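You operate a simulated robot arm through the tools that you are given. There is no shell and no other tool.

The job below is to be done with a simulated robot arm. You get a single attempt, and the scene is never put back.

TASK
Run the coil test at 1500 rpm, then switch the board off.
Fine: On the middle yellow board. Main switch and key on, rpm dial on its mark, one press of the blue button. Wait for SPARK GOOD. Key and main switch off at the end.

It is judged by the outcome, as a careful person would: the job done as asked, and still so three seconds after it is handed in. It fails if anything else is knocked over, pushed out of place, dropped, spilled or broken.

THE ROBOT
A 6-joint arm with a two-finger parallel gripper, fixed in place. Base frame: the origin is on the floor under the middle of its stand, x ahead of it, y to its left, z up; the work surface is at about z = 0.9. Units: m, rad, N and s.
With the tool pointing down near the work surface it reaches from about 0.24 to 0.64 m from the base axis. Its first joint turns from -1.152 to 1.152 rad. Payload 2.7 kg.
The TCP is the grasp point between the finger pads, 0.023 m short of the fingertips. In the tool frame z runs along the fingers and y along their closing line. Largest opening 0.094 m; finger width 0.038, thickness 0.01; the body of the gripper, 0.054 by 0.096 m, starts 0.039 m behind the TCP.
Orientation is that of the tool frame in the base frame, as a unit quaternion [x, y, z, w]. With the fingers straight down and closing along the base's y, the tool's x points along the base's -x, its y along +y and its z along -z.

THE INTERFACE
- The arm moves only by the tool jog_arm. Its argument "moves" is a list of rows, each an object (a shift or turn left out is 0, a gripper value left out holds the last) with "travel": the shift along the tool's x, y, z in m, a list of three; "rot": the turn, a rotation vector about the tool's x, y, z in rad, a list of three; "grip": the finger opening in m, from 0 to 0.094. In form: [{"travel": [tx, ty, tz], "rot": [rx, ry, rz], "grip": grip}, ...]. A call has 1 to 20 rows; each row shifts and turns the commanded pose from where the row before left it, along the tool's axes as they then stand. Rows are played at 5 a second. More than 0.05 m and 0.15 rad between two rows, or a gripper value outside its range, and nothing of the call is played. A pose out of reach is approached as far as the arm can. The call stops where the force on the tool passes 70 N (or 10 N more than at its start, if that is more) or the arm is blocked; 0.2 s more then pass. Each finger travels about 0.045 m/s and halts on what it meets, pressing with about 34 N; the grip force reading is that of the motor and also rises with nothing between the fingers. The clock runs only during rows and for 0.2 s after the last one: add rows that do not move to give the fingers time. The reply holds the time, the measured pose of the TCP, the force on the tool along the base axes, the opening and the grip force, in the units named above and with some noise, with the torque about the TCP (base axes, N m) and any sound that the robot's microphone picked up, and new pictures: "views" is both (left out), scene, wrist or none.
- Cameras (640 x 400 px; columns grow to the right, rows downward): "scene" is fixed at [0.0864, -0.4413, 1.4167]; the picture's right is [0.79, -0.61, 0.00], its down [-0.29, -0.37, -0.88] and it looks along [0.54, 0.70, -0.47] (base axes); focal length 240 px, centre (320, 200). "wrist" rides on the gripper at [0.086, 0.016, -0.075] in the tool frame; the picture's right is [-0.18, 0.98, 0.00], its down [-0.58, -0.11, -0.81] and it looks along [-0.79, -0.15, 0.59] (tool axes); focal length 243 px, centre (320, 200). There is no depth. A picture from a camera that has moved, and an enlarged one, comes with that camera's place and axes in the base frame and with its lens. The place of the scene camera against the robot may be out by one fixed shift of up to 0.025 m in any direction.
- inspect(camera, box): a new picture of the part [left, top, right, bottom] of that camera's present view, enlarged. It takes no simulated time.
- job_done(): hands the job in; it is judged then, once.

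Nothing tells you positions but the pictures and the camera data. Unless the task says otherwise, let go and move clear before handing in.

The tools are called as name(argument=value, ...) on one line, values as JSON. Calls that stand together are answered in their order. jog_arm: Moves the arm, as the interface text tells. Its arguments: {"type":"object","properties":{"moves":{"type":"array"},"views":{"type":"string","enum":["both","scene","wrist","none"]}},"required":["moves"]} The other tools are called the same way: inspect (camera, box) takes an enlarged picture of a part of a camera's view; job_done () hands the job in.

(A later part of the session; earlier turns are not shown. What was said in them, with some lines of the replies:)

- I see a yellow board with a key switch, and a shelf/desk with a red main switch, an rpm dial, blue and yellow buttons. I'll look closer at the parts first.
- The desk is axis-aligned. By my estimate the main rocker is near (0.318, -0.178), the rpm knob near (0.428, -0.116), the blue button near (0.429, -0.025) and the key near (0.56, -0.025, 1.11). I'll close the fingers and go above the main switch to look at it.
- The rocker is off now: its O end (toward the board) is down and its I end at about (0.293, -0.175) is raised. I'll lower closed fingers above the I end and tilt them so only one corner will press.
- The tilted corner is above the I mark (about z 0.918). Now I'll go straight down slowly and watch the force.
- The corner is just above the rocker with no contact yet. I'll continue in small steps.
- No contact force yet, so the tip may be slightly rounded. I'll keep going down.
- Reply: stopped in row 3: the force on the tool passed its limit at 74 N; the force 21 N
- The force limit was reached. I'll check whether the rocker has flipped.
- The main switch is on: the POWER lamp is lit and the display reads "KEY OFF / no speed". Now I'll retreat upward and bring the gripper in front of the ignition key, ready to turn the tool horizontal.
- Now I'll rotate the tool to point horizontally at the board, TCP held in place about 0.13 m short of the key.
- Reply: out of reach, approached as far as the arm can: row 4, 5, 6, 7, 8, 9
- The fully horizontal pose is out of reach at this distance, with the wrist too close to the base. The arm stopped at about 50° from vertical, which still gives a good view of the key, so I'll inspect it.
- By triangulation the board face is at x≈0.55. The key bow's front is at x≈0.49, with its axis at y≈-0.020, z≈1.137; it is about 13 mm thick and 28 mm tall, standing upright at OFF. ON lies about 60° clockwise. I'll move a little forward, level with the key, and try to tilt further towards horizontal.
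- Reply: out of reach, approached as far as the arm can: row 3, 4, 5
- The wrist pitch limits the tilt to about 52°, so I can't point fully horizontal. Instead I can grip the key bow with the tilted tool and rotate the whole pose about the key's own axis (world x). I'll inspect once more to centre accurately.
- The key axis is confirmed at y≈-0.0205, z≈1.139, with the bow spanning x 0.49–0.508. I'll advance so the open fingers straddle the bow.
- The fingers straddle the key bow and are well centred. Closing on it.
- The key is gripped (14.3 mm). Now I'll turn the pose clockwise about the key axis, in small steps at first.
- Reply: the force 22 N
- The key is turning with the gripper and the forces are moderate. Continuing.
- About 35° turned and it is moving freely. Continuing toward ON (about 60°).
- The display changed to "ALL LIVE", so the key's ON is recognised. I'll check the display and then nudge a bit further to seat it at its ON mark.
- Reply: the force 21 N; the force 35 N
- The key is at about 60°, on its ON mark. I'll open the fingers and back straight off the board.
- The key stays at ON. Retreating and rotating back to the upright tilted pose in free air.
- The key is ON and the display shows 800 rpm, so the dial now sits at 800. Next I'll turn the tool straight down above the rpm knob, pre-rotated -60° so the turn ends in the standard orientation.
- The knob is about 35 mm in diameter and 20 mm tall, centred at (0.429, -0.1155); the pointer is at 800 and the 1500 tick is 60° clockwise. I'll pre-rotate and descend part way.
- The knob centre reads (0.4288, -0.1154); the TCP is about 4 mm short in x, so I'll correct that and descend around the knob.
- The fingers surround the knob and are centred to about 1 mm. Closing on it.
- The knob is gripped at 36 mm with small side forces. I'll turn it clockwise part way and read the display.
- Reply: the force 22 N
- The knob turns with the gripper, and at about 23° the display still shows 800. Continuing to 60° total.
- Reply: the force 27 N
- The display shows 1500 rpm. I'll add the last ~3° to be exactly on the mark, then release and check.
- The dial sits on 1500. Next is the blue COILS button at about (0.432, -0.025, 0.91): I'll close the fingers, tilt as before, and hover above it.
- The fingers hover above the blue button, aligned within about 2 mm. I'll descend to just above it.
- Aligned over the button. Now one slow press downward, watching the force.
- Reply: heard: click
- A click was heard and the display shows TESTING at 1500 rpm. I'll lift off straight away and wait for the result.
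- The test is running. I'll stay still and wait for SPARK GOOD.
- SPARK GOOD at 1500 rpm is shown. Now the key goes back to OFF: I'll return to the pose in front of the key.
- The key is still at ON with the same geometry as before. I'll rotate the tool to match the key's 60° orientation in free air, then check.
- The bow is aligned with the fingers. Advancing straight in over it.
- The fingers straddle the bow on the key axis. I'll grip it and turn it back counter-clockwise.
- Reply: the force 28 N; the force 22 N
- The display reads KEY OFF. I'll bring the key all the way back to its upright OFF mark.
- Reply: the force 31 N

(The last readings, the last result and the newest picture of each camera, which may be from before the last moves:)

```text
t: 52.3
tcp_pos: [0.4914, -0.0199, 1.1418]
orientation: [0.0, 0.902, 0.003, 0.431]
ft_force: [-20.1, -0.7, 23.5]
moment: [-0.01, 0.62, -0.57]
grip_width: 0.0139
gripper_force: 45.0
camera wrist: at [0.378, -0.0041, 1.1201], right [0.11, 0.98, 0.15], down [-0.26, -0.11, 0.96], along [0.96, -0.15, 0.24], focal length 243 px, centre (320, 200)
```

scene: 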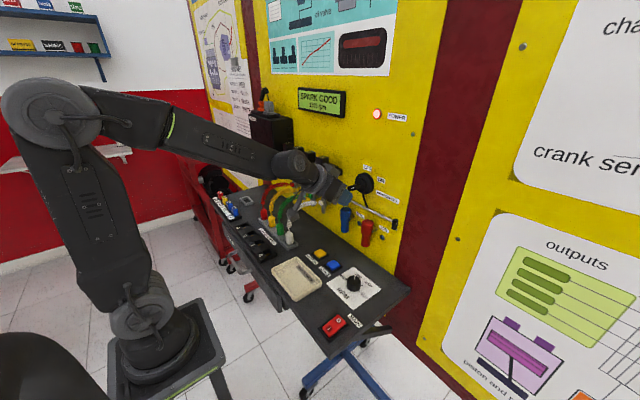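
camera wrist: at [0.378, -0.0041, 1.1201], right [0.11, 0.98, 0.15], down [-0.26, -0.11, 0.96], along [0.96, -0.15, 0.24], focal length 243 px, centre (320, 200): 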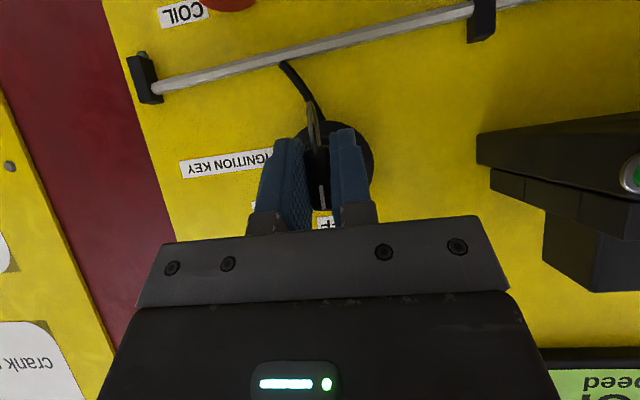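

The key is upright at OFF again. Releasing it and backing straight away.

jog_arm(moves=[{"grip": 0.03}, {"grip": 0.045}, {"travel": [0, 0, 0]}, {"travel": [0, 0, 0]}, {"travel": [0.0095, 0, -0.0116]}, {"travel": [0.0095, 0, -0.0116]}, {"travel": [0.0095, 0, -0.0116]}, {"travel": [0, 0, 0]}], views="both")

inspect(camera="wrist", box=[250, 80, 410, 230])

inspect(camera="scene", box=[280, 70, 420, 210])

```text
t: 54.1
tcp_pos: [0.4463, -0.0192, 1.1369]
orientation: [-0.001, 0.903, 0.003, 0.429]
ft_force: [-0.3, 1.0, -1.1]
moment: [0.0, -0.01, 0.04]
grip_width: 0.0448
gripper_force: 0.0
camera wrist: at [0.3334, -0.0034, 1.118], right [0.11, 0.98, 0.15], down [-0.26, -0.11, 0.96], along [0.96, -0.15, 0.24], focal length 243 px, centre (320, 200)
```

scene: 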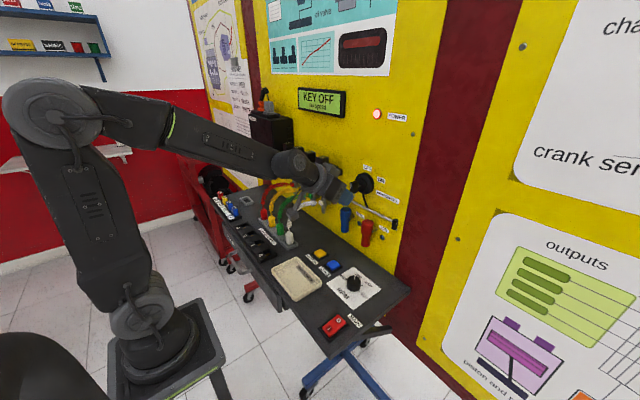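
wrist: 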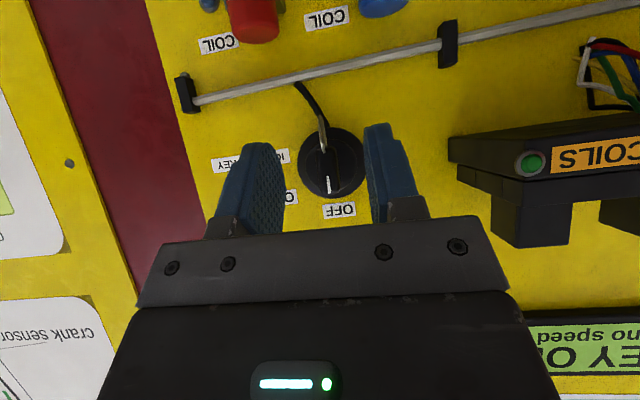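

```text
2.67 times, centred on (330, 155) of wrist
camera zoom: at [0.3334, -0.0034, 1.118], right [0.11, 0.98, 0.15], down [-0.26, -0.11, 0.96], along [0.96, -0.15, 0.24], focal length 647 px, centre (293, 320)
```

zoom: 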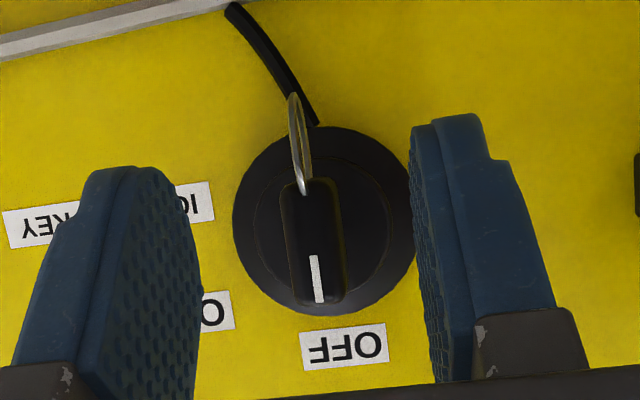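

```text
2.86 times, centred on (350, 140) of scene
camera zoom: at [0.0863, -0.4413, 1.4167], right [0.79, -0.61, 0.0], down [-0.29, -0.37, -0.88], along [0.54, 0.7, -0.47], focal length 687 px, centre (234, 371)
```

zoom: 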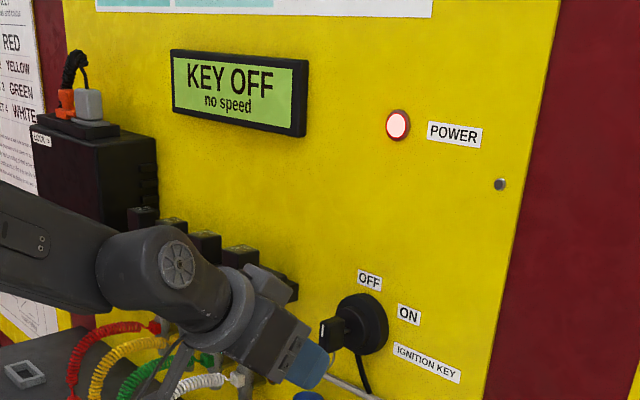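

The key is OFF and upright. Now the main switch: I'll go back above its raised O end at about (0.324, -0.175) with the fingers closed and the same 20° tilt.

jog_arm(moves=[{"travel": [0.0095, 0, -0.0116], "rot": [0, 0.1342, 0], "grip": 0.0}, {"rot": [0, 0.1342, 0]}, {"rot": [0, 0.1342, 0]}, {"rot": [0, 0.1342, 0]}, {"travel": [0.024, -0.026, 0.01475]}, {"travel": [0.024, -0.026, 0.01475]}, {"travel": [0.024, -0.026, 0.01475]}, {"travel": [0.024, -0.026, 0.01475]}, {"travel": [0.024, -0.026, 0.01475]}, {"travel": [0.024, -0.026, 0.01475]}, {"travel": [0, 0, 0]}], views="both")

inspect(camera="wrist", box=[230, 0, 430, 160])

inspect(camera="scene", box=[300, 260, 380, 350])

```text
t: 56.5
tcp_pos: [0.326, -0.1759, 1.0056]
orientation: [-0.001, 0.984, 0.001, 0.176]
ft_force: [0.8, -0.5, -0.2]
moment: [0.01, 0.0, 0.03]
grip_width: 0.0
gripper_force: 34.0
camera wrist: at [0.2179, -0.1601, 1.0457], right [0.17, 0.98, 0.07], down [0.27, -0.11, 0.96], along [0.95, -0.15, -0.28], focal length 243 px, centre (320, 200)
```

scene: 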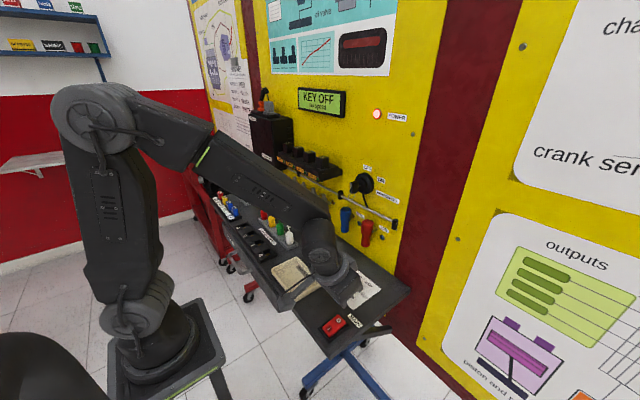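
wrist: 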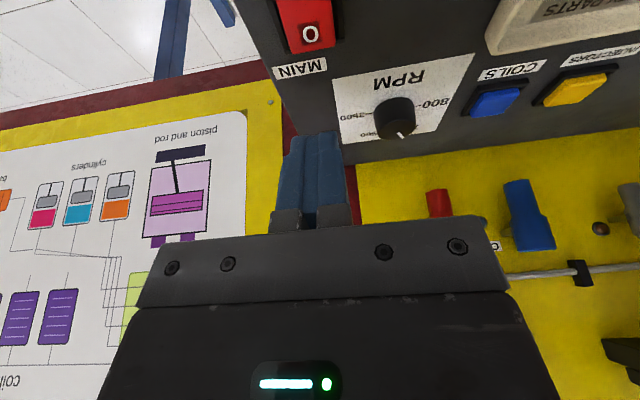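

```text
2.50 times, centred on (330, 80) of wrist
camera zoom: at [0.2179, -0.1601, 1.0457], right [0.17, 0.98, 0.07], down [0.27, -0.11, 0.96], along [0.95, -0.15, -0.28], focal length 606 px, centre (295, 500)
```

zoom: 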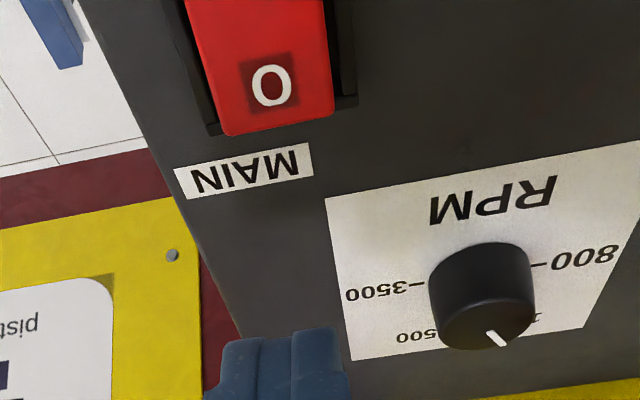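

```text
4.44 times, centred on (340, 305) of scene
camera zoom: at [0.0863, -0.4413, 1.4167], right [0.79, -0.61, 0.0], down [-0.29, -0.37, -0.88], along [0.54, 0.7, -0.47], focal length 1069 px, centre (231, -267)
```

zoom: 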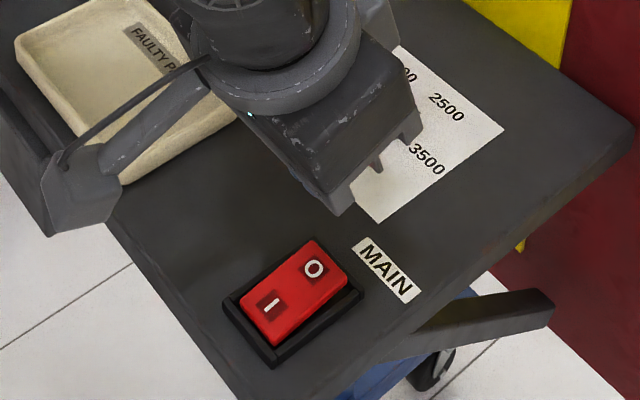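

The O mark is at about (0.3215, -0.175) and raised. I'll shift 4 mm further to its end and descend to just above it.

jog_arm(moves=[{"travel": [-0.00376, 0, 0.00137]}, {"travel": [0.00573, 0, 0.01568]}, {"travel": [0.00573, 0, 0.01568]}, {"travel": [0.00573, 0, 0.01568]}, {"travel": [0, 0, 0]}], views="wrist")

inspect(camera="wrist", box=[230, 20, 430, 180])

```text
t: 57.7
tcp_pos: [0.3306, -0.1768, 0.9557]
orientation: [-0.001, 0.985, 0.002, 0.174]
ft_force: [0.1, 0.7, 0.7]
moment: [-0.03, 0.02, -0.01]
grip_width: 0.0
gripper_force: 33.5
camera wrist: at [0.2235, -0.1611, 0.9952], right [0.17, 0.98, 0.07], down [0.27, -0.11, 0.96], along [0.95, -0.14, -0.29], focal length 243 px, centre (320, 200)
```

wrist: 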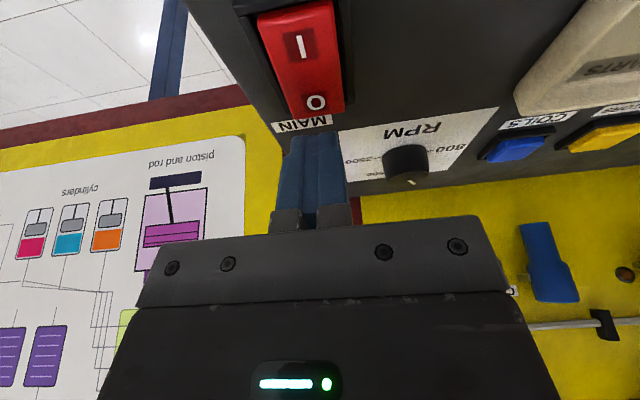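

```text
2.50 times, centred on (330, 100) of wrist
camera zoom: at [0.2235, -0.1611, 0.9952], right [0.17, 0.98, 0.07], down [0.27, -0.11, 0.96], along [0.95, -0.14, -0.29], focal length 606 px, centre (295, 450)
```

zoom: 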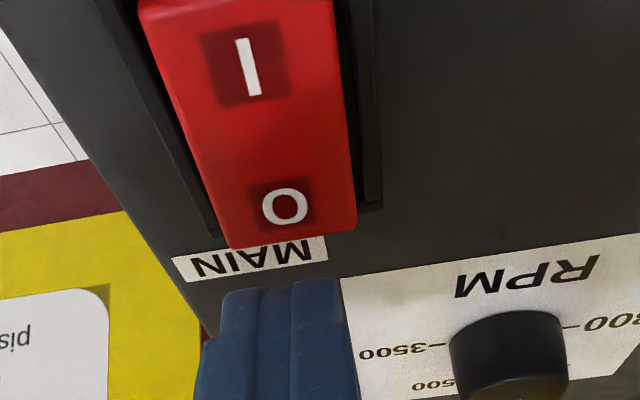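

Nearly above the O end. I'll shift 3 mm more toward the end and press slowly.

jog_arm(moves=[{"travel": [-0.00282, 0, 0.00103]}, {"travel": [0.00137, 0, 0.00376]}, {"travel": [0.00137, 0, 0.00376]}, {"travel": [0.00069, 0, 0.00188]}, {"travel": [0, 0, 0]}], views="wrist")

```text
t: 58.9
tcp_pos: [0.333, -0.1772, 0.9456]
orientation: [-0.001, 0.985, 0.002, 0.174]
ft_force: [0.4, 0.7, 0.8]
moment: [0.0, 0.04, -0.05]
grip_width: 0.0
gripper_force: 34.5
camera wrist: at [0.226, -0.1607, 0.9854], right [0.17, 0.98, 0.07], down [0.27, -0.11, 0.96], along [0.95, -0.15, -0.29], focal length 243 px, centre (320, 200)
```

wrist: 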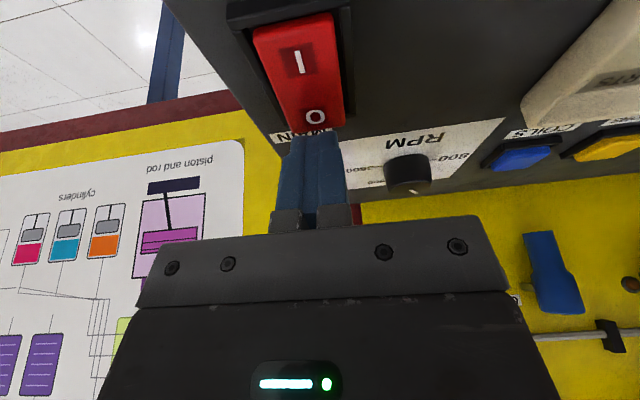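

jog_arm(moves=[{"travel": [0.00188, 0, -0.00069]}, {"travel": [0.00069, 0, 0.00188]}, {"travel": [0.00069, 0, 0.00188]}, {"travel": [0, 0, 0]}], views="wrist")

```text
t: 59.9
tcp_pos: [0.3326, -0.1771, 0.9412]
orientation: [-0.001, 0.985, 0.004, 0.173]
ft_force: [0.6, 0.5, 0.2]
moment: [-0.01, 0.01, -0.02]
grip_width: 0.0
gripper_force: 33.5
camera wrist: at [0.2243, -0.1607, 0.981], right [0.17, 0.98, 0.07], down [0.27, -0.11, 0.96], along [0.95, -0.15, -0.28], focal length 243 px, centre (320, 200)
```

wrist: 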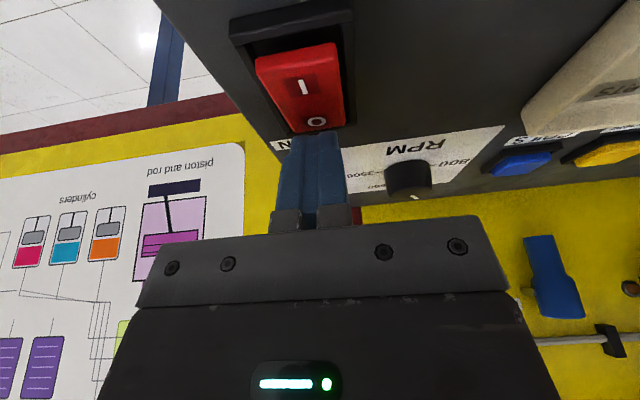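

inspect(camera="scene", box=[280, 70, 420, 190])

inspect(camera="wrist", box=[230, 10, 390, 150])

```text
3.33 times, centred on (350, 130) of scene
camera zoom: at [0.0864, -0.4413, 1.4167], right [0.79, -0.61, 0.0], down [-0.29, -0.37, -0.88], along [0.54, 0.7, -0.47], focal length 802 px, centre (220, 433)
```

zoom: 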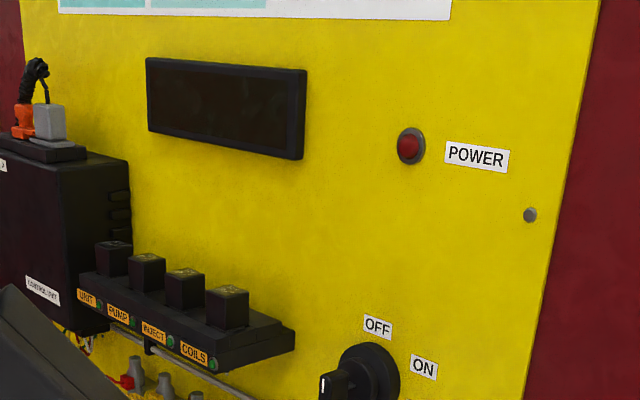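

```text
2.86 times, centred on (310, 80) of wrist
camera zoom: at [0.2243, -0.1607, 0.981], right [0.17, 0.98, 0.07], down [0.27, -0.11, 0.96], along [0.95, -0.15, -0.28], focal length 693 px, centre (349, 543)
```

zoom: 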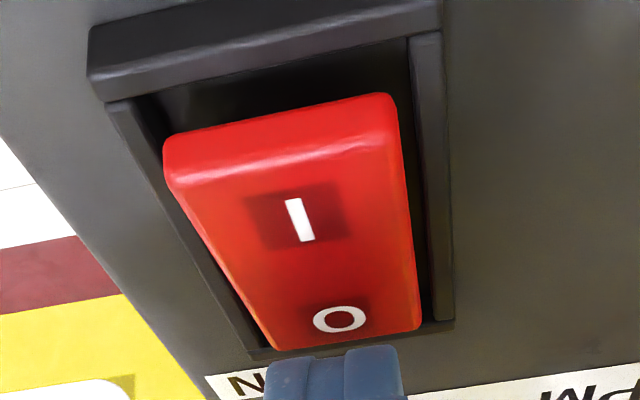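

The rocker has flipped to O; the display and the POWER lamp are dark. I'll lift straight up and move clear, then verify everything.

jog_arm(moves=[{"travel": [-0.0034, 0, -0.0094]}, {"travel": [-0.01166, 0, -0.0319]}, {"travel": [-0.01166, 0, -0.0319]}, {"travel": [-0.01166, 0, -0.0319]}, {"travel": [-0.01166, 0, -0.0319]}, {"travel": [-0.01166, 0, -0.0319]}, {"travel": [-0.01166, 0, -0.0319]}, {"travel": [0, 0, 0]}, {"travel": [0, 0, 0]}], views="both")

inspect(camera="scene", box=[280, 70, 420, 220])

inspect(camera="scene", box=[220, 180, 420, 350])

```text
t: 61.9
tcp_pos: [0.3326, -0.1749, 1.1546]
orientation: [0.0, 0.985, 0.001, 0.174]
ft_force: [-0.1, -0.4, -1.0]
moment: [0.03, -0.03, 0.02]
grip_width: 0.0001
gripper_force: 34.5
camera wrist: at [0.2265, -0.1601, 1.1957], right [0.17, 0.98, 0.07], down [0.27, -0.11, 0.96], along [0.95, -0.15, -0.28], focal length 243 px, centre (320, 200)
```

scene: 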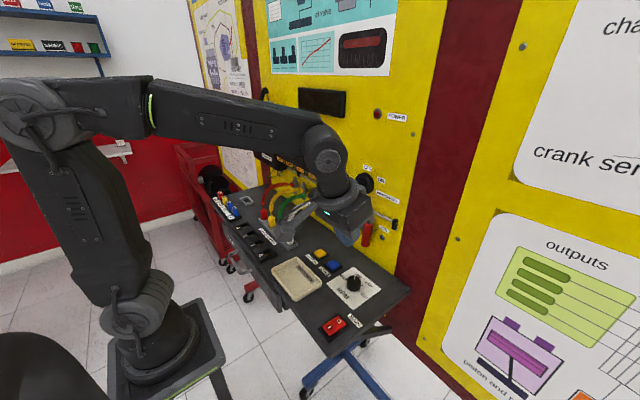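
wrist: 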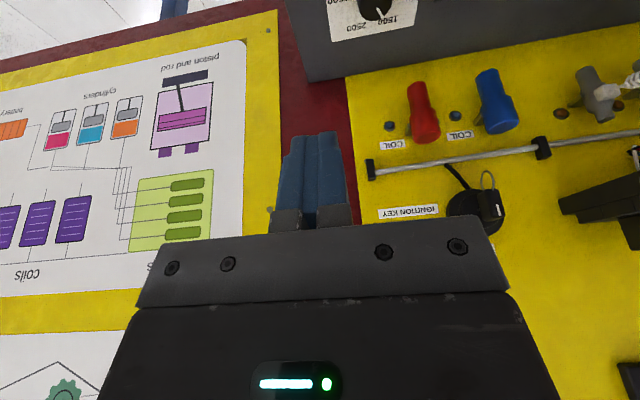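

```text
2.67 times, centred on (350, 145) of scene
camera zoom: at [0.0864, -0.4413, 1.4167], right [0.79, -0.61, 0.0], down [-0.29, -0.37, -0.88], along [0.54, 0.7, -0.47], focal length 641 px, centre (240, 347)
```

zoom: 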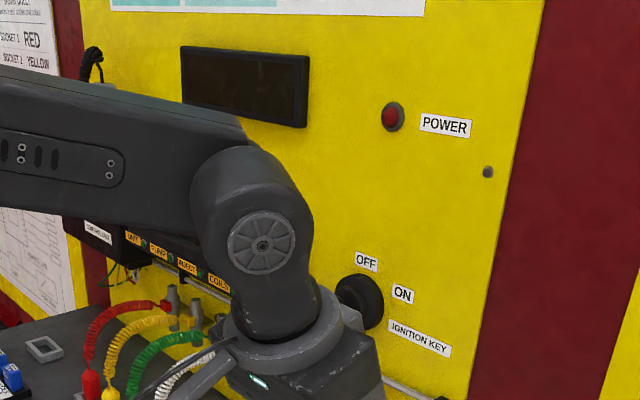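

```text
2.35 times, centred on (320, 265) of scene
camera zoom: at [0.0864, -0.4413, 1.4167], right [0.79, -0.61, 0.0], down [-0.29, -0.37, -0.88], along [0.54, 0.7, -0.47], focal length 566 px, centre (320, 47)
```

zoom: 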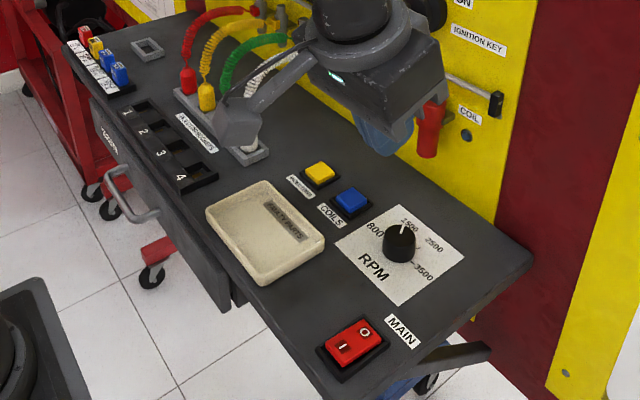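

The test ran to SPARK GOOD at 1500 rpm. The key is upright at OFF, the main rocker is at O and the board is dark, nothing has been disturbed, and the arm is clear, so I'm handing in.

job_done()

```text
The job is handed in.
```

The coil test ran at 1500 rpm on the middle yellow board and the display read SPARK GOOD. After that I turned the key back to OFF and switched the main switch off.

- **Test:** I pressed the blue button once and heard one click. The display went to TESTING and then to SPARK GOOD with 1500 rpm showing.
- **End state:** The key is upright at OFF and the main switch is on its O side. The display and POWER lamp are dark. The dial is still on its 1500 mark.
- **Surroundings:** I saw nothing knocked over or moved, and the arm was clear of the board when I handed the job in.
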